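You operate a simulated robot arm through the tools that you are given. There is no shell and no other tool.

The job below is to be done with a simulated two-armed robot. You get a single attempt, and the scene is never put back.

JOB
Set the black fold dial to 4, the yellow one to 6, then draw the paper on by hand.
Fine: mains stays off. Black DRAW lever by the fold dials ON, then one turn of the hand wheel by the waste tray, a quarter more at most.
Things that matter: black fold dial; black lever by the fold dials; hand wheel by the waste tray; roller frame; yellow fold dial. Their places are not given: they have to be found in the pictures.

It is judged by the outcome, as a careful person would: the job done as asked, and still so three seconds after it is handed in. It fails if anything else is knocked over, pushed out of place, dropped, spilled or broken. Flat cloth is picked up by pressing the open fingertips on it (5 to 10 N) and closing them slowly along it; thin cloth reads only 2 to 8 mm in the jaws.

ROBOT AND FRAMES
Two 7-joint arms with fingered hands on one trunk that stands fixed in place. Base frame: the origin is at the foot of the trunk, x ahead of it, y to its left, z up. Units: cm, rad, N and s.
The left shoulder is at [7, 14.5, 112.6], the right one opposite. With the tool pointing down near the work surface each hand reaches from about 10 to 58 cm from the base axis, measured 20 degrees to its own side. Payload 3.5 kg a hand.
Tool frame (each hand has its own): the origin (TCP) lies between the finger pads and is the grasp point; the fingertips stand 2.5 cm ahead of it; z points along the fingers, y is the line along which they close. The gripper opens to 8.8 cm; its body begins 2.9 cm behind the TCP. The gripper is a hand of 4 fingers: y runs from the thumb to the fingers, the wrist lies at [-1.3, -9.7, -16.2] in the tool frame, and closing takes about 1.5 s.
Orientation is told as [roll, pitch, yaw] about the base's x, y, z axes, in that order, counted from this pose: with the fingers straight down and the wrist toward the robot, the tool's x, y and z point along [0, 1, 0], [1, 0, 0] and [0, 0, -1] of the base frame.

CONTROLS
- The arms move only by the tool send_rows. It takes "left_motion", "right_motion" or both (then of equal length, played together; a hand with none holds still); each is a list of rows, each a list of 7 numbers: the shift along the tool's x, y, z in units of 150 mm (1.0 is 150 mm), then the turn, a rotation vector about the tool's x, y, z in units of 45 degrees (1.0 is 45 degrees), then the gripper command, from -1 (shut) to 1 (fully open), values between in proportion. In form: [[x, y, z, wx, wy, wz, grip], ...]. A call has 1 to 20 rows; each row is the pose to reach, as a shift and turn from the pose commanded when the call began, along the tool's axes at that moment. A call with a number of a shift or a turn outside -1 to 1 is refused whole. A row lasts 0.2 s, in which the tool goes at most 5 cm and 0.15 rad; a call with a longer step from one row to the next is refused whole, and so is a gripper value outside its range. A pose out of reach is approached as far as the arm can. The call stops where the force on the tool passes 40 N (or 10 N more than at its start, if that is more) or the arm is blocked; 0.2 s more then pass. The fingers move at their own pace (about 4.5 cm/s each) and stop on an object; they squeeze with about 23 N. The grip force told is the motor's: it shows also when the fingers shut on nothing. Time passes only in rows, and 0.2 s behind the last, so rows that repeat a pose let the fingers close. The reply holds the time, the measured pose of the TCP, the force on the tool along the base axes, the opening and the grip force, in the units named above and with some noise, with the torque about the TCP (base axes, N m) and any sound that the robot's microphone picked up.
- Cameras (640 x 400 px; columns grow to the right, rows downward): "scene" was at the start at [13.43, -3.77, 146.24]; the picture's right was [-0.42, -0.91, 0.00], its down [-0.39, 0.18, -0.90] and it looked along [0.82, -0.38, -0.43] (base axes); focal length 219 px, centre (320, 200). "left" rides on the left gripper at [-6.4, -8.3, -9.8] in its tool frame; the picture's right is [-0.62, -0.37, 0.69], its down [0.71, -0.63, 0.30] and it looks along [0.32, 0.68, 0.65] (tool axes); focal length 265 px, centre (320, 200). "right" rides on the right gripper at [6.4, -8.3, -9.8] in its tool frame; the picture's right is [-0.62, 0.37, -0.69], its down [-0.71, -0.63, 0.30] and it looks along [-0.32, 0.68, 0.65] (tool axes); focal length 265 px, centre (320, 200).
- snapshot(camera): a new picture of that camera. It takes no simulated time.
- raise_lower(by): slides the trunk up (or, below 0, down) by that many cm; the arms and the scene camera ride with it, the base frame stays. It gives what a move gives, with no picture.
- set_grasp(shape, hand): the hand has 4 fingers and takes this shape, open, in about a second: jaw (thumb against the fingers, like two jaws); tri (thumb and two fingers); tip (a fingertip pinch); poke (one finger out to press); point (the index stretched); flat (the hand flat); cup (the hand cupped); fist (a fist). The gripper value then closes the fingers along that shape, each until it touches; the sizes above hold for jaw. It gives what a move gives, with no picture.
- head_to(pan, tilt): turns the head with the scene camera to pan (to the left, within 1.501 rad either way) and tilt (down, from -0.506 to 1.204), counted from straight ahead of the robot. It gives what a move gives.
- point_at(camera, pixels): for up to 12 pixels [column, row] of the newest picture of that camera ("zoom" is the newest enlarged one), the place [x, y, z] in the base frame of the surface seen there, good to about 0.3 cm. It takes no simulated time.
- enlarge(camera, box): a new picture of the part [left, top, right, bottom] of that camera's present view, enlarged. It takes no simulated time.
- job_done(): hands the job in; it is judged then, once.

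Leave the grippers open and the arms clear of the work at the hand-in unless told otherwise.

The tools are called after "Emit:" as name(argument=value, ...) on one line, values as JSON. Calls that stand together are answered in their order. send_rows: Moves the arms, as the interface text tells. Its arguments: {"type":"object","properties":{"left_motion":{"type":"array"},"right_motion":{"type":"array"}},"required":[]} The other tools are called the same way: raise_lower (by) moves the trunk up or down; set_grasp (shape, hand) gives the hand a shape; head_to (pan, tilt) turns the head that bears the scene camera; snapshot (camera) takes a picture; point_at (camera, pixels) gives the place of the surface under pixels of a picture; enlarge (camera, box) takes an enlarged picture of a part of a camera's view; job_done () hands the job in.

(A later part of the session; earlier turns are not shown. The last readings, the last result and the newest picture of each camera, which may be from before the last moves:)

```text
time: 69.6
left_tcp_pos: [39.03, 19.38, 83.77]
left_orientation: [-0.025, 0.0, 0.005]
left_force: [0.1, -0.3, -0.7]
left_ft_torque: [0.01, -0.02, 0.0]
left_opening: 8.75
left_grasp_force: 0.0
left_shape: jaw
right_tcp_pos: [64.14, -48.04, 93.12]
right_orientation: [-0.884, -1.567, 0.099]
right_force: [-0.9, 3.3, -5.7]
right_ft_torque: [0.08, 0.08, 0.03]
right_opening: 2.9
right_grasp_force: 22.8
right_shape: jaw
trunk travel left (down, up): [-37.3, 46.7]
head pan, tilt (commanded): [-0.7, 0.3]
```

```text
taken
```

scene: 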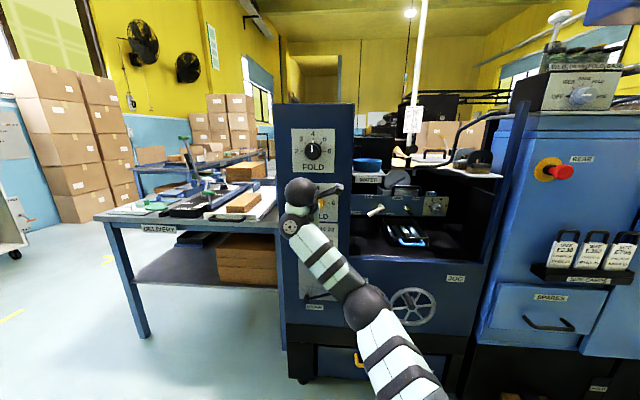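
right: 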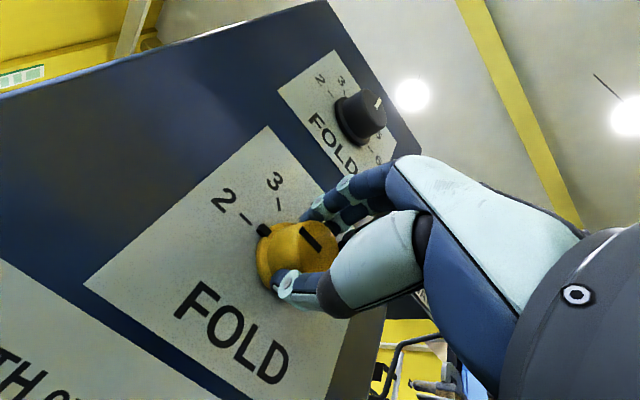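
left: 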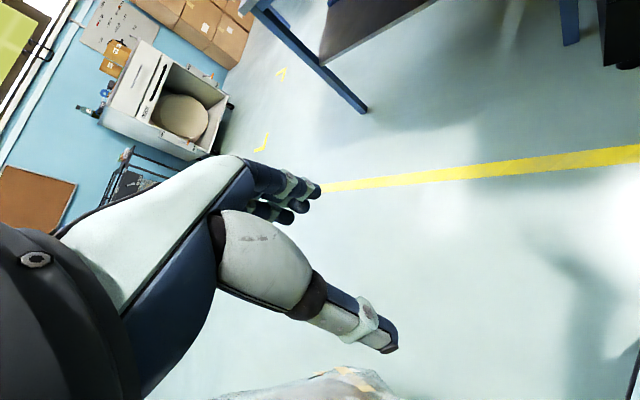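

The yellow knob is held (2.9 cm, 23 N). I turn the first 90° clockwise in two 45° calls.

Emit:
send_rows(right_motion=[[0, 0, 0, 0, 0, 0.125, -1], [0, 0, 0, 0, 0, 0.25, -1], [0, 0, 0, 0, 0, 0.375, -1], [0, 0, 0, 0, 0, 0.5, -1], [0, 0, 0, 0, 0, 0.625, -1], [0, 0, 0, 0, 0, 0.75, -1], [0, 0, 0, 0, 0, 0.875, -1], [0, 0, 0, 0, 0, 1.0, -1], [0, 0, 0, 0, 0, 1.0, -1]])

Emit:
send_rows(right_motion=[[0, 0, 0, 0, 0, 0.125, -1], [0, 0, 0, 0, 0, 0.25, -1], [0, 0, 0, 0, 0, 0.375, -1], [0, 0, 0, 0, 0, 0.5, -1], [0, 0, 0, 0, 0, 0.625, -1], [0, 0, 0, 0, 0, 0.75, -1], [0, 0, 0, 0, 0, 0.875, -1], [0, 0, 0, 0, 0, 1.0, -1], [0, 0, 0, 0, 0, 1.0, -1]])

Emit:
snapshot(camera="right")

Emit:
enlarge(camera="scene", box=[285, 170, 345, 230])

```text
time: 71.6
left_tcp_pos: [38.81, 19.36, 83.81]
left_orientation: [-0.025, -0.001, 0.003]
left_force: [0.2, -0.1, -0.1]
left_ft_torque: [-0.01, -0.02, 0.01]
left_opening: 8.78
left_grasp_force: 0.1
left_shape: jaw
right_tcp_pos: [64.01, -48.05, 93.22]
right_orientation: [1.571, -0.785, -2.355]
right_force: [1.7, -1.6, 3.2]
right_ft_torque: [-0.11, -0.02, -0.01]
right_opening: 2.85
right_grasp_force: 22.6
right_shape: jaw
trunk travel left (down, up): [-37.3, 46.7]
head pan, tilt (commanded): [-0.7, 0.3]
```

```text
time: 73.6
left_tcp_pos: [38.82, 19.25, 83.78]
left_orientation: [-0.025, -0.002, 0.005]
left_force: [-0.3, 0.6, 0.0]
left_ft_torque: [0.0, 0.02, 0.01]
left_opening: 8.77
left_grasp_force: 0.1
left_shape: jaw
right_tcp_pos: [63.96, -48.12, 93.2]
right_orientation: [1.571, 0.001, -2.356]
right_force: [-1.3, -5.6, 3.7]
right_ft_torque: [-0.08, -0.01, -0.16]
right_opening: 2.86
right_grasp_force: 23.2
right_shape: jaw
trunk travel left (down, up): [-37.3, 46.7]
head pan, tilt (commanded): [-0.7, 0.3]
```

```text
taken
```

right: 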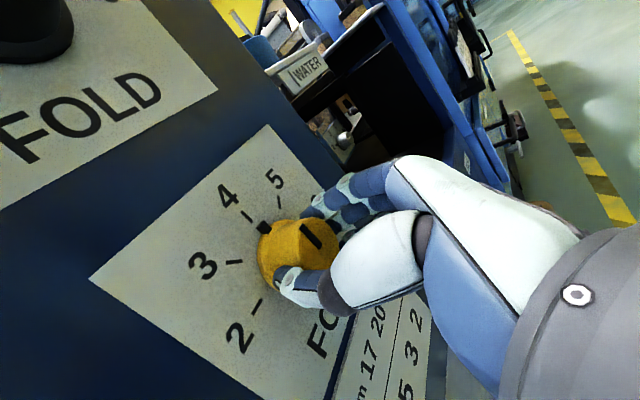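

```text
6.67 times, centred on (315, 200) of scene
```

zoom: 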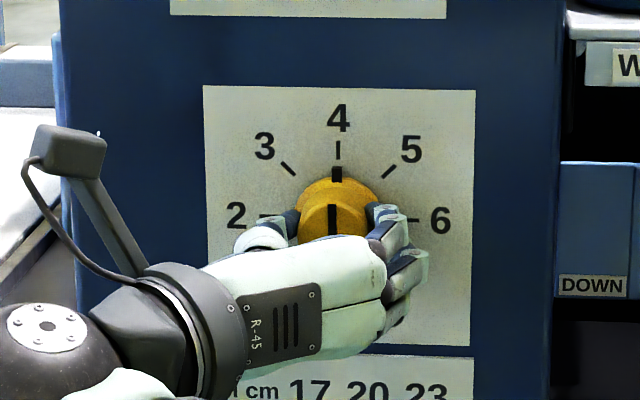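

The yellow knob is on 4 with hardly any slip. I turn two more 45° steps toward 6.

Emit:
send_rows(right_motion=[[0, 0, 0, 0, 0, 0.125, -1], [0, 0, 0, 0, 0, 0.25, -1], [0, 0, 0, 0, 0, 0.375, -1], [0, 0, 0, 0, 0, 0.5, -1], [0, 0, 0, 0, 0, 0.625, -1], [0, 0, 0, 0, 0, 0.75, -1], [0, 0, 0, 0, 0, 0.875, -1], [0, 0, 0, 0, 0, 1.0, -1], [0, 0, 0, 0, 0, 1.0, -1]])

Emit:
send_rows(right_motion=[[0, 0, 0, 0, 0, 0.125, -1], [0, 0, 0, 0, 0, 0.25, -1], [0, 0, 0, 0, 0, 0.375, -1], [0, 0, 0, 0, 0, 0.5, -1], [0, 0, 0, 0, 0, 0.625, -1], [0, 0, 0, 0, 0, 0.75, -1], [0, 0, 0, 0, 0, 0.875, -1], [0, 0, 0, 0, 0, 1.0, -1], [0, 0, 0, 0, 0, 1.0, -1]])

Emit:
snapshot(camera="right")

Emit:
enlarge(camera="scene", box=[285, 170, 345, 230])

```text
time: 75.6
left_tcp_pos: [38.76, 19.17, 83.83]
left_orientation: [-0.023, -0.002, 0.005]
left_force: [0.0, -0.2, 0.8]
left_ft_torque: [-0.03, 0.04, -0.01]
left_opening: 8.78
left_grasp_force: 0.0
left_shape: jaw
right_tcp_pos: [63.87, -48.18, 93.2]
right_orientation: [1.568, 0.787, -2.356]
right_force: [-4.8, -8.1, 2.9]
right_ft_torque: [-0.02, 0.07, -0.22]
right_opening: 2.83
right_grasp_force: 23.2
right_shape: jaw
trunk travel left (down, up): [-37.3, 46.7]
head pan, tilt (commanded): [-0.7, 0.3]
```

```text
time: 77.6
left_tcp_pos: [39.04, 19.18, 83.88]
left_orientation: [-0.024, 0.001, 0.005]
left_force: [0.4, -0.4, 0.5]
left_ft_torque: [-0.02, 0.01, 0.04]
left_opening: 8.76
left_grasp_force: 0.1
left_shape: jaw
right_tcp_pos: [63.42, -48.02, 92.79]
right_orientation: [2.067, 1.569, -1.858]
right_force: [12.6, -18.2, 9.3]
right_ft_torque: [-0.02, -0.02, -0.02]
right_opening: 2.57
right_grasp_force: 23.2
right_shape: jaw
right hand out of reach, approached as far as the arm can: row 8, 9
trunk travel left (down, up): [-37.3, 46.7]
head pan, tilt (commanded): [-0.7, 0.3]
```

```text
taken
```

right: 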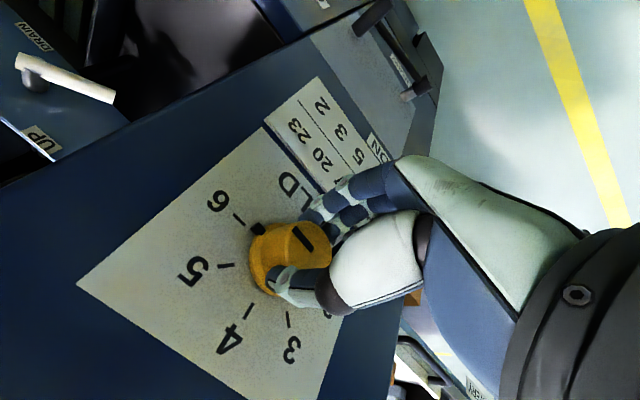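

```text
6.67 times, centred on (315, 200) of scene
```

zoom: 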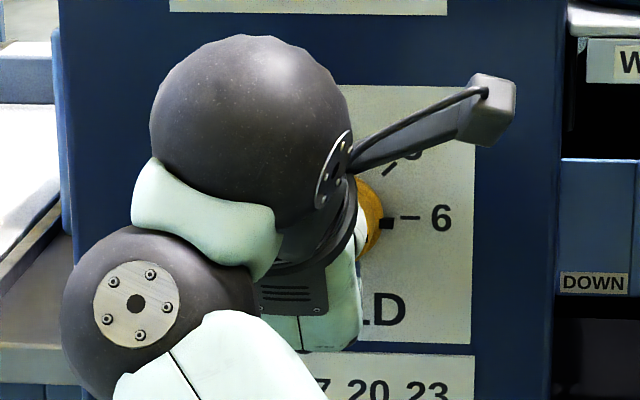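

The nub now meets the 6 tick (386,224 against tick (410,217), allowing for the view from above). The arm is at its limit and pulls a little straight back, so I now open the hand.

Emit:
send_rows(right_motion=[[0, 0, 0, 0, 0, 0, -0.6], [0, 0, 0, 0, 0, 0, -0.2], [0, 0, 0, 0, 0, 0, 0.3], [0, 0, 0, 0, 0, 0, 0.7], [0, 0, 0, 0, 0, 0, 1], [0, 0, 0, 0, 0, 0, 1], [0, 0, 0, 0, 0, 0, 1], [0, 0, 0, 0, 0, 0, 1]])

Emit:
snapshot(camera="right")

Emit:
enlarge(camera="scene", box=[285, 170, 345, 230])

```text
time: 79.4
left_tcp_pos: [38.91, 19.34, 83.83]
left_orientation: [-0.026, 0.0, 0.006]
left_force: [-1.5, -0.7, 0.4]
left_ft_torque: [-0.03, 0.02, -0.02]
left_opening: 8.78
left_grasp_force: 0.0
left_shape: jaw
right_tcp_pos: [63.44, -47.7, 93.03]
right_orientation: [1.274, 1.569, -2.65]
right_force: [-0.9, 1.4, 0.7]
right_ft_torque: [-0.02, 0.01, -0.01]
right_opening: 8.74
right_grasp_force: 0.1
right_shape: jaw
trunk travel left (down, up): [-37.3, 46.7]
head pan, tilt (commanded): [-0.7, 0.3]
```

```text
taken
```

right: 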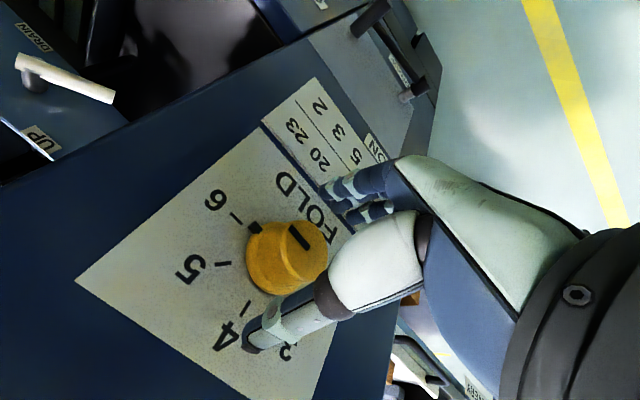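

```text
6.67 times, centred on (315, 200) of scene
```

zoom: 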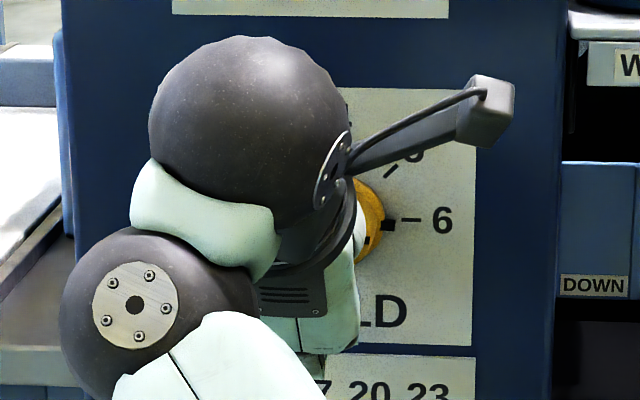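

The yellow nub stays on 6. I draw the hand straight back in small steps, watching for drift.

Emit:
send_rows(right_motion=[[0, 0, -0.03, 0, 0, 0, 1], [0, 0, -0.06, 0, 0, 0, 1], [0, 0, -0.09, 0, 0, 0, 1], [0, 0, -0.12, 0, 0, 0, 1], [0, 0, -0.15, 0, 0, 0, 1]])

```text
time: 80.6
left_tcp_pos: [38.92, 19.38, 83.78]
left_orientation: [-0.025, 0.001, 0.006]
left_force: [0.6, 0.2, 0.4]
left_ft_torque: [-0.01, -0.05, -0.04]
left_opening: 8.74
left_grasp_force: 0.0
left_shape: jaw
right_tcp_pos: [61.86, -46.19, 92.93]
right_orientation: [1.051, 1.569, -2.874]
right_force: [-0.4, 0.6, 0.5]
right_ft_torque: [0.02, 0.03, -0.05]
right_opening: 8.78
right_grasp_force: 0.0
right_shape: jaw
trunk travel left (down, up): [-37.3, 46.7]
head pan, tilt (commanded): [-0.7, 0.3]
```

No drift. I back off 3 cm more.

Emit:
send_rows(right_motion=[[0, 0, -0.05, 0, 0, 0, 1], [0, 0, -0.1, 0, 0, 0, 1], [0, 0, -0.15, 0, 0, 0, 1], [0, 0, -0.2, 0, 0, 0, 1]])

Emit:
snapshot(camera="right")

```text
time: 81.6
left_tcp_pos: [38.91, 19.28, 83.94]
left_orientation: [-0.024, 0.0, 0.004]
left_force: [0.0, 0.0, -0.5]
left_ft_torque: [0.01, -0.02, 0.01]
left_opening: 8.78
left_grasp_force: 0.2
left_shape: jaw
right_tcp_pos: [59.66, -44.02, 92.98]
right_orientation: [1.417, 1.568, -2.508]
right_force: [0.1, -0.5, 0.9]
right_ft_torque: [0.03, -0.01, -0.03]
right_opening: 8.72
right_grasp_force: 0.0
right_shape: jaw
trunk travel left (down, up): [-37.3, 46.7]
head pan, tilt (commanded): [-0.7, 0.3]
```

```text
taken
```

right: 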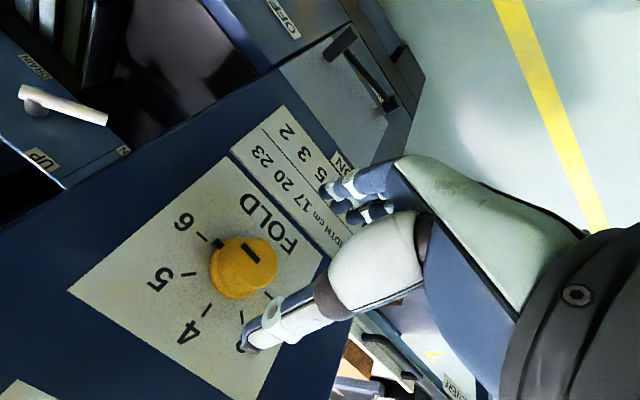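

The yellow dial stands at 6. Now I wind the hand back to 0° in four steps.

Emit:
send_rows(right_motion=[[0, 0, 0, 0, 0, -0.167, 1], [0, 0, 0, 0, 0, -0.333, 1], [0, 0, 0, 0, 0, -0.5, 1], [0, 0, 0, 0, 0, -0.667, 1], [0, 0, 0, 0, 0, -0.833, 1], [0, 0, 0, 0, 0, -1.0, 1]])

Emit:
send_rows(right_motion=[[0, 0, 0, 0, 0, -0.167, 1], [0, 0, 0, 0, 0, -0.333, 1], [0, 0, 0, 0, 0, -0.5, 1], [0, 0, 0, 0, 0, -0.667, 1], [0, 0, 0, 0, 0, -0.833, 1], [0, 0, 0, 0, 0, -1.0, 1]])

Emit:
send_rows(right_motion=[[0, 0, 0, 0, 0, -0.167, 1], [0, 0, 0, 0, 0, -0.333, 1], [0, 0, 0, 0, 0, -0.5, 1], [0, 0, 0, 0, 0, -0.667, 1], [0, 0, 0, 0, 0, -0.833, 1], [0, 0, 0, 0, 0, -1.0, 1]])

Emit:
send_rows(right_motion=[[0, 0, 0, 0, 0, -0.167, 1], [0, 0, 0, 0, 0, -0.333, 1], [0, 0, 0, 0, 0, -0.5, 1], [0, 0, 0, 0, 0, -0.667, 1], [0, 0, 0, 0, 0, -0.833, 1], [0, 0, 0, 0, 0, -1.0, 1]])

Emit:
enlarge(camera="scene", box=[285, 125, 345, 220])

Emit:
snapshot(camera="right")

```text
time: 83.0
left_tcp_pos: [38.87, 19.34, 83.71]
left_orientation: [-0.024, 0.001, 0.005]
left_force: [0.0, 0.3, 0.6]
left_ft_torque: [-0.05, -0.01, -0.01]
left_opening: 8.79
left_grasp_force: 0.1
left_shape: jaw
right_tcp_pos: [59.84, -44.73, 92.35]
right_orientation: [1.569, 0.784, -2.353]
right_force: [0.7, -0.5, -0.1]
right_ft_torque: [0.0, -0.01, -0.01]
right_opening: 8.79
right_grasp_force: 0.0
right_shape: jaw
right hand out of reach, approached as far as the arm can: row 6
trunk travel left (down, up): [-37.3, 46.7]
head pan, tilt (commanded): [-0.7, 0.3]
```

```text
time: 84.4
left_tcp_pos: [38.86, 19.38, 83.71]
left_orientation: [-0.023, -0.001, 0.005]
left_force: [-0.2, -0.4, 0.5]
left_ft_torque: [0.0, -0.01, -0.04]
left_opening: 8.76
left_grasp_force: 0.1
left_shape: jaw
right_tcp_pos: [59.87, -44.8, 92.24]
right_orientation: [1.569, -0.004, -2.354]
right_force: [0.5, 0.3, -0.3]
right_ft_torque: [-0.04, 0.0, 0.0]
right_opening: 8.75
right_grasp_force: 0.0
right_shape: jaw
right hand out of reach, approached as far as the arm can: row 2, 3, 4
trunk travel left (down, up): [-37.3, 46.7]
head pan, tilt (commanded): [-0.7, 0.3]
```

```text
time: 85.8
left_tcp_pos: [38.79, 19.3, 83.75]
left_orientation: [-0.025, 0.001, 0.006]
left_force: [0.4, -1.4, -0.1]
left_ft_torque: [-0.03, 0.04, -0.04]
left_opening: 8.75
left_grasp_force: 0.1
left_shape: jaw
right_tcp_pos: [59.88, -44.75, 92.22]
right_orientation: [1.571, -0.789, -2.354]
right_force: [0.6, -0.7, -1.1]
right_ft_torque: [-0.02, 0.02, 0.01]
right_opening: 8.76
right_grasp_force: 0.1
right_shape: jaw
trunk travel left (down, up): [-37.3, 46.7]
head pan, tilt (commanded): [-0.7, 0.3]
```

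```text
time: 87.2
left_tcp_pos: [38.84, 19.4, 83.66]
left_orientation: [-0.023, 0.0, 0.006]
left_force: [-0.1, -0.1, -0.1]
left_ft_torque: [0.01, 0.0, -0.02]
left_opening: 8.76
left_grasp_force: 0.0
left_shape: jaw
right_tcp_pos: [59.84, -44.65, 92.3]
right_orientation: [-1.398, -1.566, 0.613]
right_force: [-0.4, 0.0, 0.3]
right_ft_torque: [0.03, -0.02, 0.0]
right_opening: 8.75
right_grasp_force: 0.1
right_shape: jaw
trunk travel left (down, up): [-37.3, 46.7]
head pan, tilt (commanded): [-0.7, 0.3]
```

```text
4.21 times, centred on (315, 172) of scene
```

zoom: 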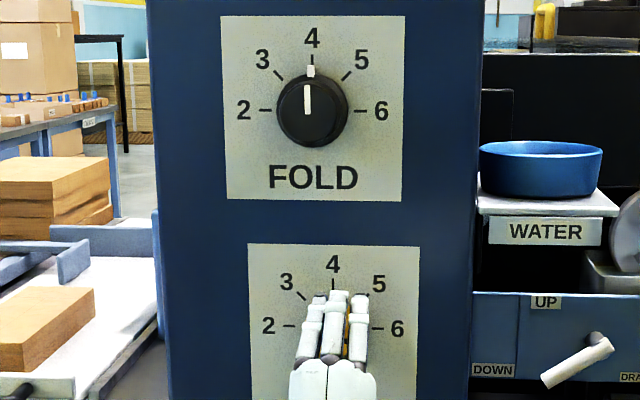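

```text
taken
```

right: 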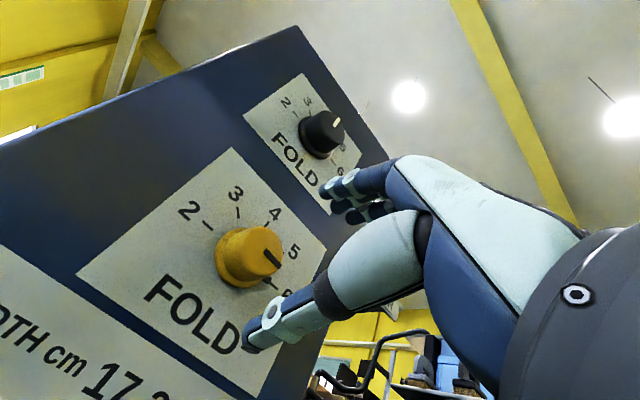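

I move the hand right 15 cm and back 4.5 cm so the yellow dial and lever can be seen.

Emit:
send_rows(right_motion=[[0, 0, -0.15, 0, 0, 0, 1], [-0.1, 0, -0.3, 0, 0, 0, 1], [-0.35, 0, -0.3, 0, 0, 0, 1], [-0.65, 0, -0.3, 0, 0, 0, 1], [-0.9, 0, -0.3, 0, 0, 0, 1], [-1.0, 0, -0.3, 0, 0, 0, 1]])

Emit:
snapshot(camera="scene")

Emit:
enlarge(camera="scene", box=[285, 125, 345, 220])

```text
time: 88.6
left_tcp_pos: [38.94, 19.4, 83.82]
left_orientation: [-0.023, -0.001, 0.005]
left_force: [1.1, 0.2, -0.8]
left_ft_torque: [0.01, -0.02, -0.02]
left_opening: 8.76
left_grasp_force: 0.1
left_shape: jaw
right_tcp_pos: [45.92, -52.23, 92.49]
right_orientation: [0.037, -1.569, -0.82]
right_force: [-0.4, 0.3, -1.0]
right_ft_torque: [0.02, 0.02, -0.02]
right_opening: 8.75
right_grasp_force: 0.1
right_shape: jaw
trunk travel left (down, up): [-37.3, 46.7]
head pan, tilt (commanded): [-0.7, 0.3]
```

```text
taken
```

scene: 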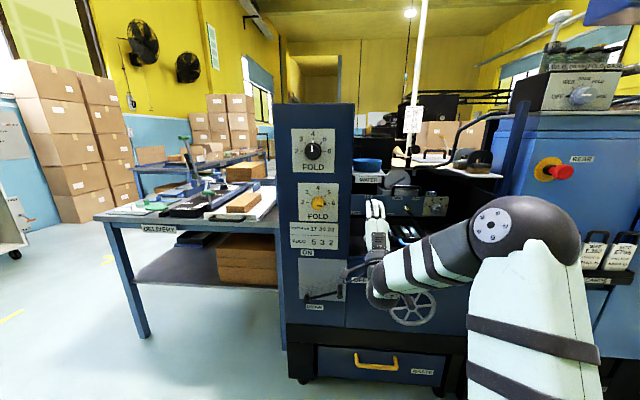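

```text
4.21 times, centred on (315, 172) of scene
```

zoom: 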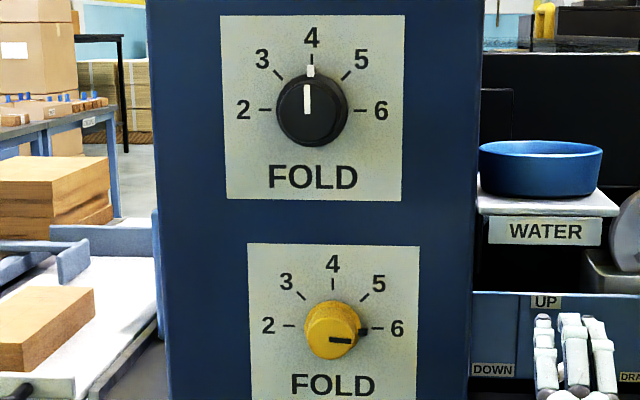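

Both dials are set: black on 4, yellow on 6. Now to the lever and wheel: I lower the trunk 20 cm (hand stays 13 cm off the face, between lever and wheel) and look.

Emit:
raise_lower(by=-20)

Emit:
head_to(pan=-0.75, tilt=0.45)

Emit:
snapshot(camera="scene")

```text
time: 90.8
left_tcp_pos: [38.82, 19.29, 63.77]
left_orientation: [-0.025, 0.0, 0.006]
left_force: [0.4, 0.4, 0.1]
left_ft_torque: [0.01, -0.01, -0.02]
left_opening: 8.76
left_grasp_force: 0.0
left_shape: jaw
right_tcp_pos: [45.95, -52.08, 72.41]
right_orientation: [-1.246, -1.568, 0.463]
right_force: [-0.2, 0.6, -0.6]
right_ft_torque: [-0.01, -0.01, 0.01]
right_opening: 8.74
right_grasp_force: 0.1
right_shape: jaw
trunk travel left (down, up): [-17.3, 66.7]
head pan, tilt (commanded): [-0.7, 0.3]
```

```text
time: 91.5
left_tcp_pos: [38.78, 19.36, 63.72]
left_orientation: [-0.025, 0.0, 0.005]
left_force: [0.6, 0.6, 0.4]
left_ft_torque: [0.02, 0.04, 0.02]
left_opening: 8.79
left_grasp_force: 0.0
left_shape: jaw
right_tcp_pos: [45.96, -52.1, 72.38]
right_orientation: [-1.184, -1.569, 0.399]
right_force: [0.1, 0.7, -0.4]
right_ft_torque: [0.01, -0.03, -0.04]
right_opening: 8.77
right_grasp_force: 0.0
right_shape: jaw
trunk travel left (down, up): [-17.3, 66.7]
head pan, tilt (commanded): [-0.75, 0.45]
```

```text
taken
```

scene: 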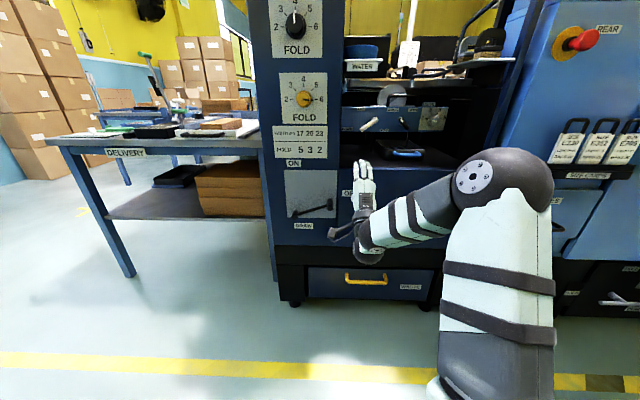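

I enlarge the lever area and measure its ends: pivot near (293,213), handle near (330,206).

Emit:
enlarge(camera="scene", box=[275, 155, 345, 235])

```text
5.00 times, centred on (310, 195) of scene
```

zoom: 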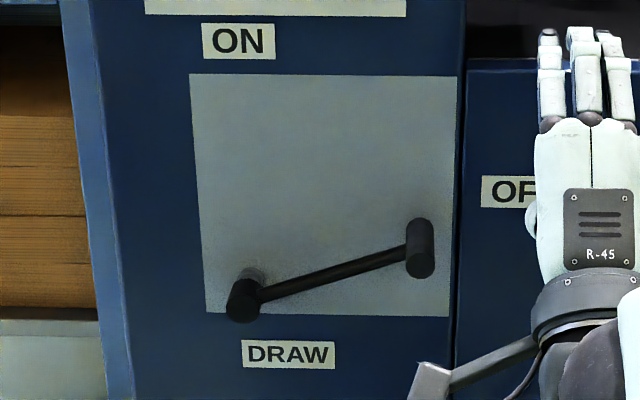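

Emit:
point_at(camera="zoom", pixels=[[242, 302], [256, 276], [420, 265], [420, 230], [350, 272], [300, 288], [395, 257], [238, 42], [288, 354], [494, 190], [330, 200], [428, 240]])

```text
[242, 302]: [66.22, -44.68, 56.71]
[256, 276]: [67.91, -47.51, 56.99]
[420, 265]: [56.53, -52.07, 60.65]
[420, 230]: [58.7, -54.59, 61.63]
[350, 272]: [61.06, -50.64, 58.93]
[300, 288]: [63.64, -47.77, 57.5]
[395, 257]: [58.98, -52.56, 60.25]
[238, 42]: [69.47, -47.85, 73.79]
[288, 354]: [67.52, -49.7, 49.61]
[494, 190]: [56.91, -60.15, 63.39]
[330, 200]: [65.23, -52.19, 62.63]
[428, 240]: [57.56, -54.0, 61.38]
```

Measured: pivot at lateral r≈-14.9, z≈56.5; handle peg at r≈-3, z≈60.9, its front end at 6 cm off the panel, bar about 4 cm off the panel; lever length ≈12.7 cm, now 20° above horizontal. ON is straight above the pivot. I plan to grip the peg with the hand turned to about 160° so the bar lies between thumb and fingers, then swing 70° counterclockwise with the hand. First I turn the hand to 90°.

Emit:
send_rows(right_motion=[[0, 0, 0, 0, 0, 0.167, 1], [0, 0, 0, 0, 0, 0.333, 1], [0, 0, 0, 0, 0, 0.5, 1], [0, 0, 0, 0, 0, 0.667, 1], [0, 0, 0, 0, 0, 0.833, 1], [0, 0, 0, 0, 0, 1.0, 1]])

Emit:
send_rows(right_motion=[[0, 0, 0, 0, 0, 0.167, 1], [0, 0, 0, 0, 0, 0.333, 1], [0, 0, 0, 0, 0, 0.5, 1], [0, 0, 0, 0, 0, 0.667, 1], [0, 0, 0, 0, 0, 0.833, 1], [0, 0, 0, 0, 0, 1.0, 1]])

Emit:
snapshot(camera="scene")

```text
time: 92.9
left_tcp_pos: [38.84, 19.31, 63.8]
left_orientation: [-0.024, 0.0, 0.007]
left_force: [-0.7, -0.7, -0.8]
left_ft_torque: [0.02, 0.01, 0.0]
left_opening: 8.75
left_grasp_force: 0.0
left_shape: jaw
right_tcp_pos: [45.9, -52.18, 72.31]
right_orientation: [1.57, -0.783, -2.354]
right_force: [-0.2, -0.6, 0.2]
right_ft_torque: [-0.01, 0.01, 0.0]
right_opening: 8.77
right_grasp_force: 0.0
right_shape: jaw
trunk travel left (down, up): [-17.3, 66.7]
head pan, tilt (commanded): [-0.75, 0.45]
```

```text
time: 94.3
left_tcp_pos: [38.9, 19.2, 63.82]
left_orientation: [-0.024, 0.0, 0.006]
left_force: [-0.4, 0.2, 1.0]
left_ft_torque: [0.03, 0.01, 0.0]
left_opening: 8.74
left_grasp_force: 0.0
left_shape: jaw
right_tcp_pos: [44.75, -54.64, 72.08]
right_orientation: [1.57, -0.001, -2.356]
right_force: [-0.2, 0.1, -0.1]
right_ft_torque: [0.0, 0.01, 0.01]
right_opening: 8.76
right_grasp_force: 0.1
right_shape: jaw
right hand out of reach, approached as far as the arm can: row 4, 5, 6
trunk travel left (down, up): [-17.3, 66.7]
head pan, tilt (commanded): [-0.75, 0.45]
```

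```text
taken
```

scene: 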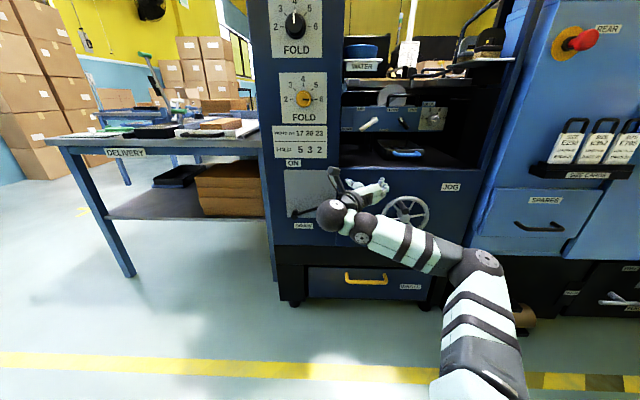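

The hand is at 90° but slid right a little. I go on to 135° while moving left 8 cm.

Emit:
send_rows(right_motion=[[0, -0.18, 0, 0, 0, 0, 1], [0, -0.36, 0, 0, 0, 0.1, 1], [0, -0.53, 0, 0, 0, 0.25, 1], [0, -0.53, 0, 0, 0, 0.4, 1], [0, -0.53, 0, 0, 0, 0.55, 1], [0, -0.53, 0, 0, 0, 0.7, 1], [0, -0.53, 0, 0, 0, 0.85, 1], [0, -0.53, 0, 0, 0, 1.0, 1]])

Emit:
snapshot(camera="right")

```text
time: 96.1
left_tcp_pos: [38.86, 19.24, 63.78]
left_orientation: [-0.023, 0.0, 0.004]
left_force: [-1.0, -0.7, -0.3]
left_ft_torque: [-0.01, 0.0, 0.01]
left_opening: 8.77
left_grasp_force: 0.1
left_shape: jaw
right_tcp_pos: [50.3, -54.41, 68.89]
right_orientation: [1.568, 0.62, -2.356]
right_force: [0.1, 0.5, -0.1]
right_ft_torque: [0.0, 0.01, 0.03]
right_opening: 8.8
right_grasp_force: 0.0
right_shape: jaw
right hand out of reach, approached as far as the arm can: row 1, 2, 3, 4, 5, 6, 7, 8
trunk travel left (down, up): [-17.3, 66.7]
head pan, tilt (commanded): [-0.75, 0.45]
```

```text
taken
```

right: 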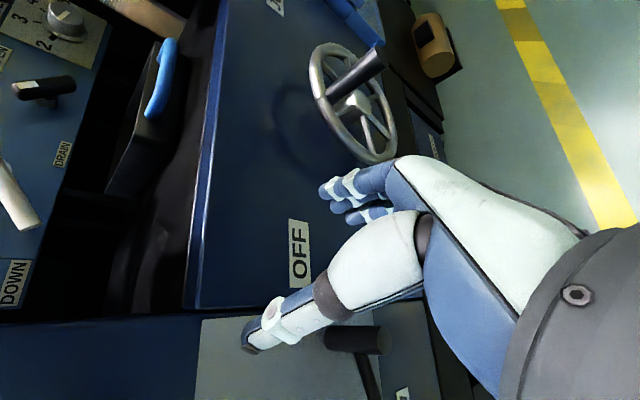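

The hand stands near 125° at [50.3,-54.4,68.9], right of and above the handle, which shows at (358,340). I measure peg and bar from this nearer camera.

Emit:
enlarge(camera="right", box=[240, 280, 440, 400])

Emit:
point_at(camera="zoom", pixels=[[450, 190], [430, 190], [380, 190], [320, 185], [275, 180], [380, 215], [400, 260], [420, 320], [350, 170], [350, 215]])

```text
3.20 times, centred on (340, 340) of right
```

zoom: 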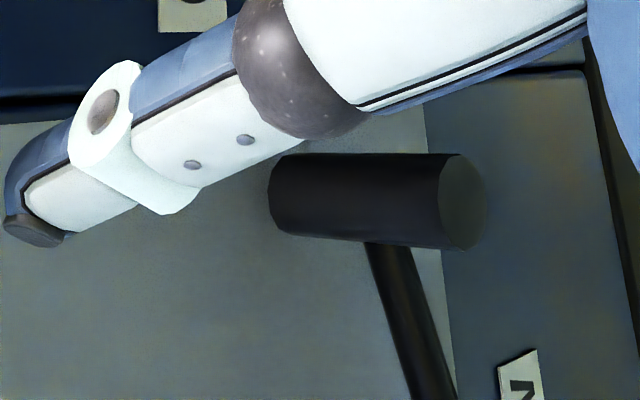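

```text
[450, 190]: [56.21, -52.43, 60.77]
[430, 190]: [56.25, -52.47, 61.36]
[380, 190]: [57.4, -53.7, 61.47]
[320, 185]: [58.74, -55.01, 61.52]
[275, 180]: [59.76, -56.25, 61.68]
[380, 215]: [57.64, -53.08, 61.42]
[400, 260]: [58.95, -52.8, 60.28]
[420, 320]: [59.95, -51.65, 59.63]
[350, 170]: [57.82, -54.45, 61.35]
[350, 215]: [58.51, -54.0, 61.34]
```

The peg runs from 6.2 cm to 1 cm off the panel, with the bar joining at 4 cm. The arm seems cramped in the high-turn pose here, so I return toward 0° and then test negative turns in the present elbow-right pose.

Emit:
send_rows(right_motion=[[0, 0, -0.1, 0, 0, -0.167, 1], [0, 0, -0.2, 0, 0, -0.333, 1], [0, 0, -0.2, 0, 0, -0.5, 1], [0, 0, -0.2, 0, 0, -0.667, 1], [0, 0, -0.2, 0, 0, -0.833, 1], [0, 0, -0.2, 0, 0, -1.0, 1]])

Emit:
send_rows(right_motion=[[0, 0, 0, 0, 0, -0.167, 1], [0, 0, 0, 0, 0, -0.333, 1], [0, 0, 0, 0, 0, -0.5, 1], [0, 0, 0, 0, 0, -0.667, 1], [0, 0, 0, 0, 0, -0.833, 1], [0, 0, 0, 0, 0, -1.0, 1]])

Emit:
send_rows(right_motion=[[0, 0, 0, 0, 0, -0.167, 1], [0, 0, 0, 0, 0, -0.333, 1], [0, 0, 0, 0, 0, -0.5, 1], [0, 0, 0, 0, 0, -0.667, 1], [0, 0, 0, 0, 0, -0.8, 1]])

Emit:
snapshot(camera="scene")

```text
time: 97.5
left_tcp_pos: [38.88, 19.3, 63.8]
left_orientation: [-0.026, 0.001, 0.007]
left_force: [-0.1, 0.6, -0.7]
left_ft_torque: [0.01, -0.01, -0.01]
left_opening: 8.79
left_grasp_force: 0.0
left_shape: jaw
right_tcp_pos: [47.94, -52.95, 68.93]
right_orientation: [1.57, -0.168, -2.351]
right_force: [1.0, 0.2, 1.1]
right_ft_torque: [0.03, 0.0, 0.03]
right_opening: 8.75
right_grasp_force: 0.2
right_shape: jaw
right hand out of reach, approached as far as the arm can: row 1, 2, 3, 4, 5, 6
trunk travel left (down, up): [-17.3, 66.7]
head pan, tilt (commanded): [-0.75, 0.45]
```

```text
time: 98.9
left_tcp_pos: [39.0, 19.33, 63.82]
left_orientation: [-0.023, 0.0, 0.006]
left_force: [-0.5, 0.7, -0.4]
left_ft_torque: [0.02, 0.0, 0.0]
left_opening: 8.76
left_grasp_force: 0.1
left_shape: jaw
right_tcp_pos: [48.05, -52.76, 68.91]
right_orientation: [1.57, -0.952, -2.355]
right_force: [-0.1, -0.1, -0.1]
right_ft_torque: [0.02, 0.01, -0.01]
right_opening: 8.79
right_grasp_force: 0.1
right_shape: jaw
trunk travel left (down, up): [-17.3, 66.7]
head pan, tilt (commanded): [-0.75, 0.45]
```

```text
time: 100.1
left_tcp_pos: [38.89, 19.32, 63.85]
left_orientation: [-0.023, 0.0, 0.005]
left_force: [-0.2, -0.3, -0.1]
left_ft_torque: [-0.01, 0.0, 0.02]
left_opening: 8.77
left_grasp_force: 0.0
left_shape: jaw
right_tcp_pos: [47.97, -52.82, 69.0]
right_orientation: [-1.518, -1.559, 0.733]
right_force: [-0.2, 0.2, -0.2]
right_ft_torque: [-0.01, -0.02, 0.02]
right_opening: 8.8
right_grasp_force: 0.0
right_shape: jaw
trunk travel left (down, up): [-17.3, 66.7]
head pan, tilt (commanded): [-0.75, 0.45]
```

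```text
taken
```

scene: 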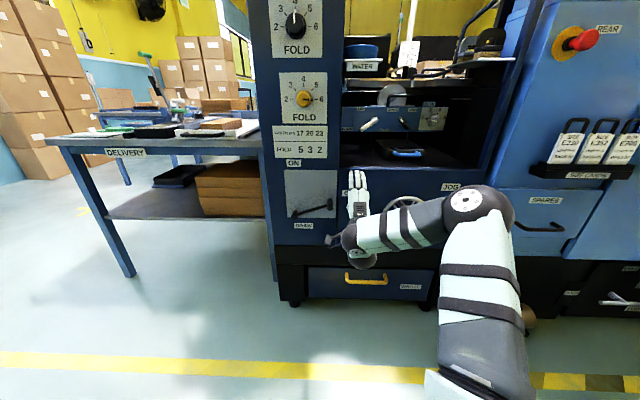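

At 0°, [48,-52.8,69]. I test turning to -45° here.

Emit:
send_rows(right_motion=[[0, 0, 0, 0, 0, -0.167, 1], [0, 0, 0, 0, 0, -0.333, 1], [0, 0, 0, 0, 0, -0.5, 1], [0, 0, 0, 0, 0, -0.667, 1], [0, 0, 0, 0, 0, -0.833, 1], [0, 0, 0, 0, 0, -1.0, 1]])

Emit:
snapshot(camera="scene")

```text
time: 101.5
left_tcp_pos: [38.81, 19.39, 63.69]
left_orientation: [-0.025, 0.001, 0.004]
left_force: [-1.1, 0.8, 0.6]
left_ft_torque: [0.02, 0.01, 0.04]
left_opening: 8.76
left_grasp_force: 0.1
left_shape: jaw
right_tcp_pos: [47.86, -52.77, 68.84]
right_orientation: [-1.571, -0.774, 0.786]
right_force: [0.0, 0.5, -0.4]
right_ft_torque: [0.01, 0.04, -0.01]
right_opening: 8.77
right_grasp_force: 0.1
right_shape: jaw
trunk travel left (down, up): [-17.3, 66.7]
head pan, tilt (commanded): [-0.75, 0.45]
```

```text
taken
```

scene: 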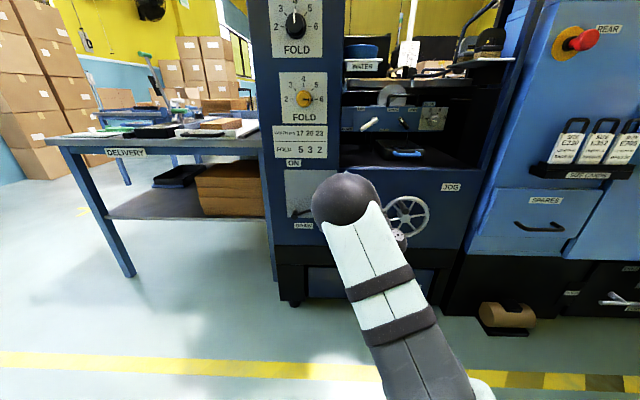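

-45° works. I try on to -90°.

Emit:
send_rows(right_motion=[[0, 0, 0, 0, 0, -0.167, 1], [0, 0, 0, 0, 0, -0.333, 1], [0, 0, 0, 0, 0, -0.5, 1], [0, 0, 0, 0, 0, -0.667, 1], [0, 0, 0, 0, 0, -0.833, 1], [0, 0, 0, 0, 0, -1.0, 1]])

Emit:
snapshot(camera="scene")

Emit:
snapshot(camera="right")

```text
time: 102.9
left_tcp_pos: [38.91, 19.36, 63.77]
left_orientation: [-0.024, -0.001, 0.004]
left_force: [1.0, -0.3, 0.2]
left_ft_torque: [0.01, -0.01, 0.01]
left_opening: 8.78
left_grasp_force: 0.0
left_shape: jaw
right_tcp_pos: [48.06, -52.78, 68.93]
right_orientation: [-1.57, 0.011, 0.788]
right_force: [0.0, 0.4, 0.6]
right_ft_torque: [0.0, 0.01, 0.01]
right_opening: 8.78
right_grasp_force: 0.0
right_shape: jaw
trunk travel left (down, up): [-17.3, 66.7]
head pan, tilt (commanded): [-0.75, 0.45]
```

```text
taken
```

scene: 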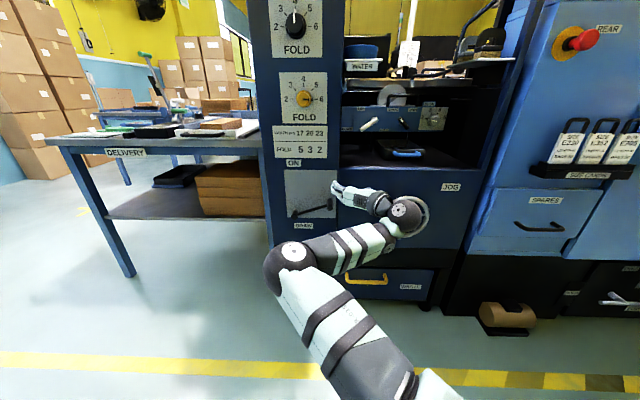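

```text
taken
```

right: 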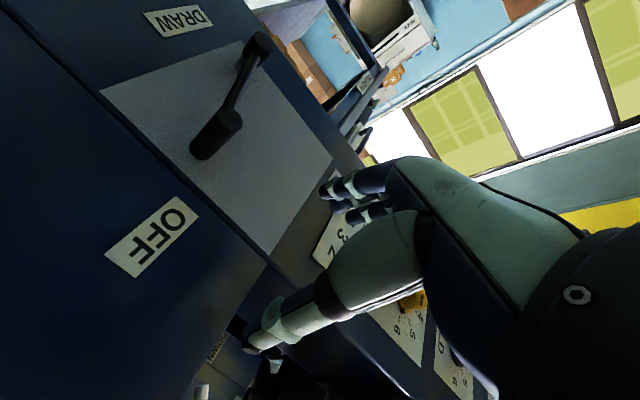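

-90° works well, with elbow low and wrist at right. So I will grip the lever at about -20° and swing to -90°. Now I turn back to -45° while moving 6.2 cm left and 8.3 cm down, staying 3 cm in front of the peg.

Emit:
send_rows(right_motion=[[0.1, 0.08, 0, 0, 0, 0.167, 1], [0.2, 0.16, 0, 0, 0, 0.333, 1], [0.3, 0.24, 0, 0, 0, 0.5, 1], [0.4, 0.32, 0, 0, 0, 0.667, 1], [0.5, 0.4, 0, 0, 0, 0.833, 1], [0.553, 0.413, 0, 0, 0, 1.0, 1]])

Emit:
send_rows(right_motion=[[0, 0, 0, 0, 0, 0.15, 1], [0, 0, 0, 0, 0, 0.3, 1], [0, 0, 0, 0, 0, 0.45, 1], [0, 0, 0, 0, 0, 0.556, 1]])

Emit:
snapshot(camera="right")

Emit:
snapshot(camera="scene")

```text
time: 104.3
left_tcp_pos: [38.88, 19.3, 63.68]
left_orientation: [-0.025, 0.001, 0.006]
left_force: [0.2, 0.1, -0.5]
left_ft_torque: [0.02, 0.0, 0.0]
left_opening: 8.79
left_grasp_force: 0.0
left_shape: jaw
right_tcp_pos: [52.24, -48.39, 60.58]
right_orientation: [-1.572, -0.779, 0.787]
right_force: [-0.7, -0.4, -0.4]
right_ft_torque: [0.0, 0.01, -0.01]
right_opening: 8.79
right_grasp_force: 0.1
right_shape: jaw
trunk travel left (down, up): [-17.3, 66.7]
head pan, tilt (commanded): [-0.75, 0.45]
```

```text
time: 105.3
left_tcp_pos: [38.95, 19.35, 63.75]
left_orientation: [-0.023, -0.001, 0.005]
left_force: [0.0, -0.2, 1.2]
left_ft_torque: [-0.04, 0.0, 0.01]
left_opening: 8.77
left_grasp_force: 0.0
left_shape: jaw
right_tcp_pos: [52.28, -48.46, 60.53]
right_orientation: [-1.569, -1.214, 0.785]
right_force: [0.1, -0.2, 0.1]
right_ft_torque: [0.0, 0.0, -0.03]
right_opening: 8.79
right_grasp_force: 0.0
right_shape: jaw
trunk travel left (down, up): [-17.3, 66.7]
head pan, tilt (commanded): [-0.75, 0.45]
```

```text
taken
```

right: 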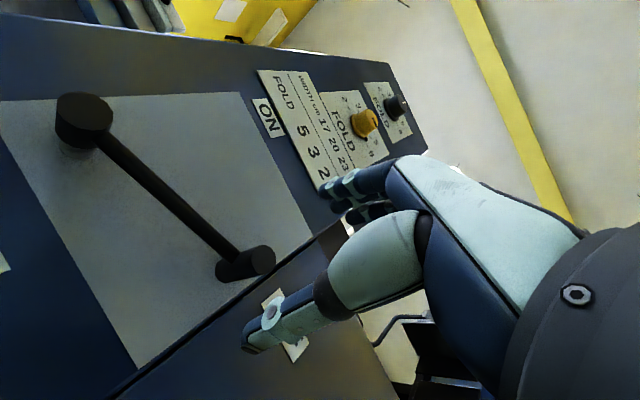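

```text
taken
```

scene: 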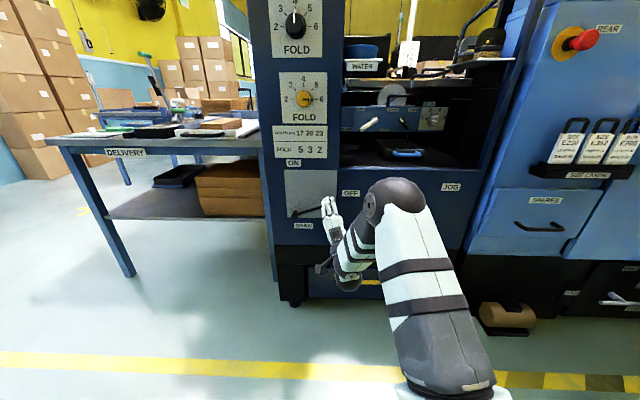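

The hand is at -20° before the lever handle. I measure the peg once more from this view: peg end near (264,260), peg body (240,265), pivot end (90,110).

Emit:
point_at(camera="right", pixels=[[265, 259], [250, 262], [225, 270], [240, 255], [180, 200], [200, 225], [95, 108], [75, 115], [210, 239]])

Emit:
enlarge(camera="right", box=[160, 180, 320, 340])

```text
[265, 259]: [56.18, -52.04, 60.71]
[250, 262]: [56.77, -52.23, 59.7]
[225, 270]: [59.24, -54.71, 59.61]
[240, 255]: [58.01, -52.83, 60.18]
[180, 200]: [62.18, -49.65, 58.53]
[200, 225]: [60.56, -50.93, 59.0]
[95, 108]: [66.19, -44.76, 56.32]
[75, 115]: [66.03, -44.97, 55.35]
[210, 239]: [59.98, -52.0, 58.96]
```

```text
2.50 times, centred on (240, 260) of right
```

zoom: 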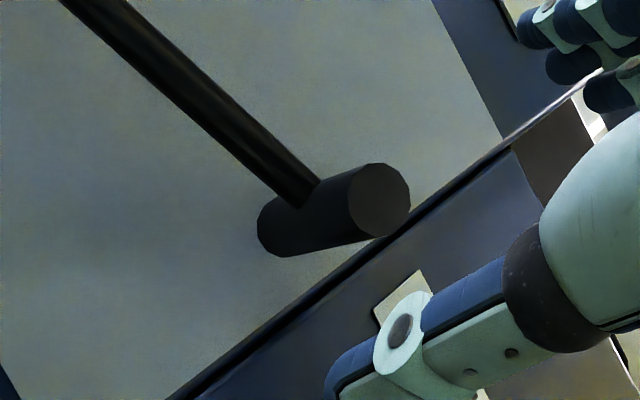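

Refined: peg axis r≈-2.9, z≈60.6; pivot r≈-15.1, z≈56.4; length 12.9 cm at 19°. I advance 6.1 cm with the hand open so thumb and fingers straddle the peg.

Emit:
send_rows(right_motion=[[0.013, 0.005, 0.09, 0, 0, 0, 1], [0.013, 0.005, 0.17, 0, 0, 0, 1], [0.013, 0.005, 0.24, 0, 0, 0, 1], [0.013, 0.005, 0.3, 0, 0, 0, 1], [0.013, 0.005, 0.36, 0, 0, 0, 1], [0.013, 0.005, 0.407, 0, 0, 0, 1], [0.013, 0.005, 0.407, 0, 0, 0, 1]])

Emit:
snapshot(camera="right")

Emit:
enlarge(camera="scene", box=[275, 155, 375, 275])

```text
time: 106.9
left_tcp_pos: [38.8, 19.26, 63.78]
left_orientation: [-0.023, -0.002, 0.006]
left_force: [0.6, 0.2, -0.5]
left_ft_torque: [0.0, 0.0, -0.03]
left_opening: 8.78
left_grasp_force: 0.0
left_shape: jaw
right_tcp_pos: [56.85, -52.61, 60.65]
right_orientation: [-1.571, -1.212, 0.784]
right_force: [0.4, 0.0, -0.2]
right_ft_torque: [0.0, -0.03, -0.02]
right_opening: 8.8
right_grasp_force: 0.1
right_shape: jaw
trunk travel left (down, up): [-17.3, 66.7]
head pan, tilt (commanded): [-0.75, 0.45]
```

```text
taken
```

right: 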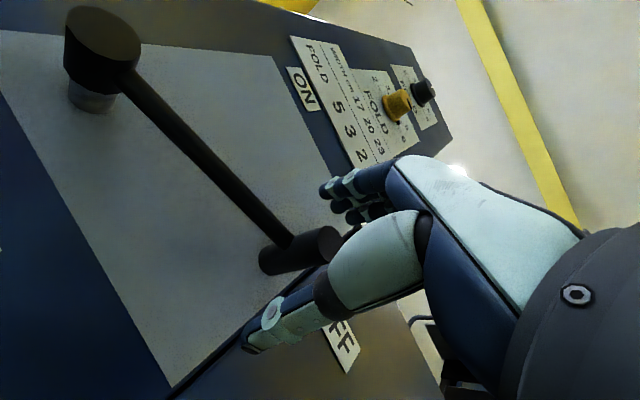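

```text
3.33 times, centred on (325, 215) of scene
```

zoom: 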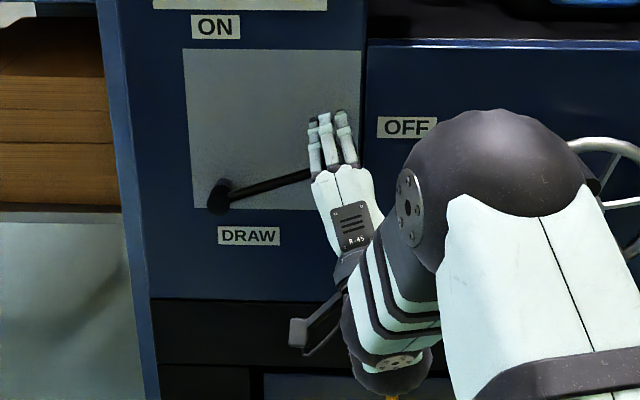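

The hand straddles the lever peg with no contact force. I close on it.

Emit:
send_rows(right_motion=[[0, 0, 0, 0, 0, 0, 0.5], [0, 0, 0, 0, 0, 0, 0.2], [0, 0, 0, 0, 0, 0, -0.1], [0, 0, 0, 0, 0, 0, -0.4], [0, 0, 0, 0, 0, 0, -0.7], [0, 0, 0, 0, 0, 0, -1], [0, 0, 0, 0, 0, 0, -1], [0, 0, 0, 0, 0, 0, -1], [0, 0, 0, 0, 0, 0, -1]])

Emit:
snapshot(camera="right")

```text
time: 108.9
left_tcp_pos: [38.93, 19.25, 63.74]
left_orientation: [-0.023, 0.0, 0.005]
left_force: [-0.2, 0.4, -1.2]
left_ft_torque: [-0.01, 0.0, 0.01]
left_opening: 8.78
left_grasp_force: 0.1
left_shape: jaw
right_tcp_pos: [56.79, -52.68, 60.51]
right_orientation: [-1.569, -1.211, 0.78]
right_force: [0.4, -0.2, -3.2]
right_ft_torque: [0.0, 0.05, -0.01]
right_opening: 1.17
right_grasp_force: 22.9
right_shape: jaw
trunk travel left (down, up): [-17.3, 66.7]
head pan, tilt (commanded): [-0.75, 0.45]
```

```text
taken
```

right: 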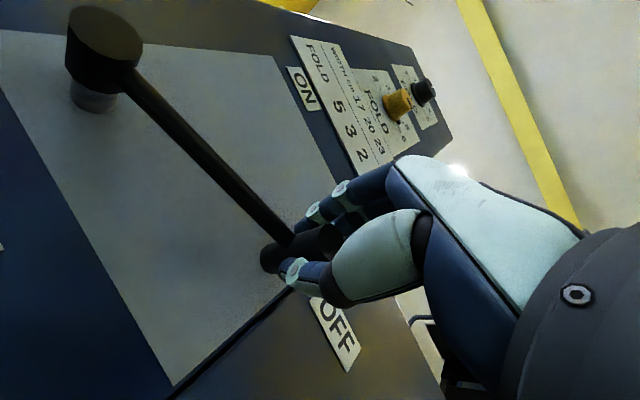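

The peg is gripped. I swing the lever counterclockwise 25° first, turning the hand along the arc about the pivot, and check forces.

Emit:
send_rows(right_motion=[[0.0014, 0.075, 0, 0, 0, -0.111, -1], [0.0094, 0.1497, 0, 0, 0, -0.222, -1], [0.0237, 0.2233, 0, 0, 0, -0.333, -1], [0.0445, 0.2954, 0, 0, 0, -0.444, -1], [0.0715, 0.3654, 0, 0, 0, -0.556, -1], [0.0715, 0.3654, 0, 0, 0, -0.556, -1]])

Emit:
snapshot(camera="right")

Emit:
enlarge(camera="scene", box=[275, 155, 375, 275])

```text
time: 110.3
left_tcp_pos: [38.97, 19.27, 63.67]
left_orientation: [-0.024, 0.0, 0.006]
left_force: [0.3, 0.4, 0.1]
left_ft_torque: [-0.02, -0.05, 0.02]
left_opening: 8.76
left_grasp_force: 0.1
left_shape: jaw
right_tcp_pos: [58.95, -50.51, 65.24]
right_orientation: [-1.569, -0.774, 0.786]
right_force: [2.3, -0.2, -3.4]
right_ft_torque: [0.07, 0.04, 0.03]
right_opening: 1.13
right_grasp_force: 23.2
right_shape: jaw
trunk travel left (down, up): [-17.3, 66.7]
head pan, tilt (commanded): [-0.75, 0.45]
```

```text
taken
```

right: 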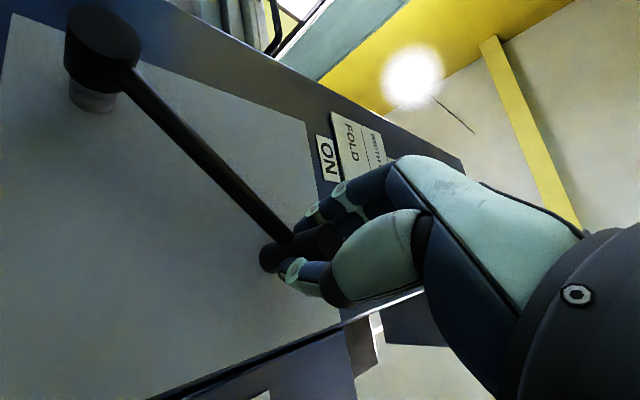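

```text
3.33 times, centred on (325, 215) of scene
```

zoom: 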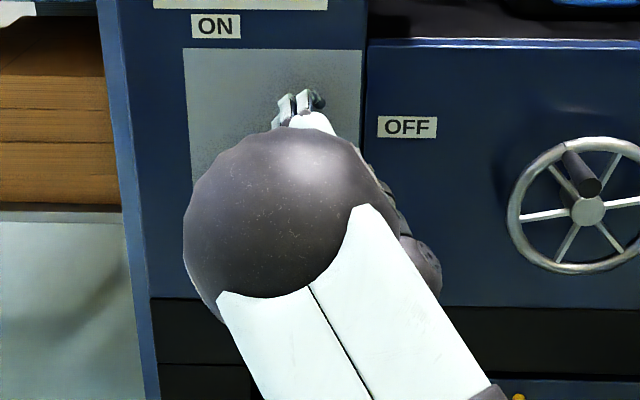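

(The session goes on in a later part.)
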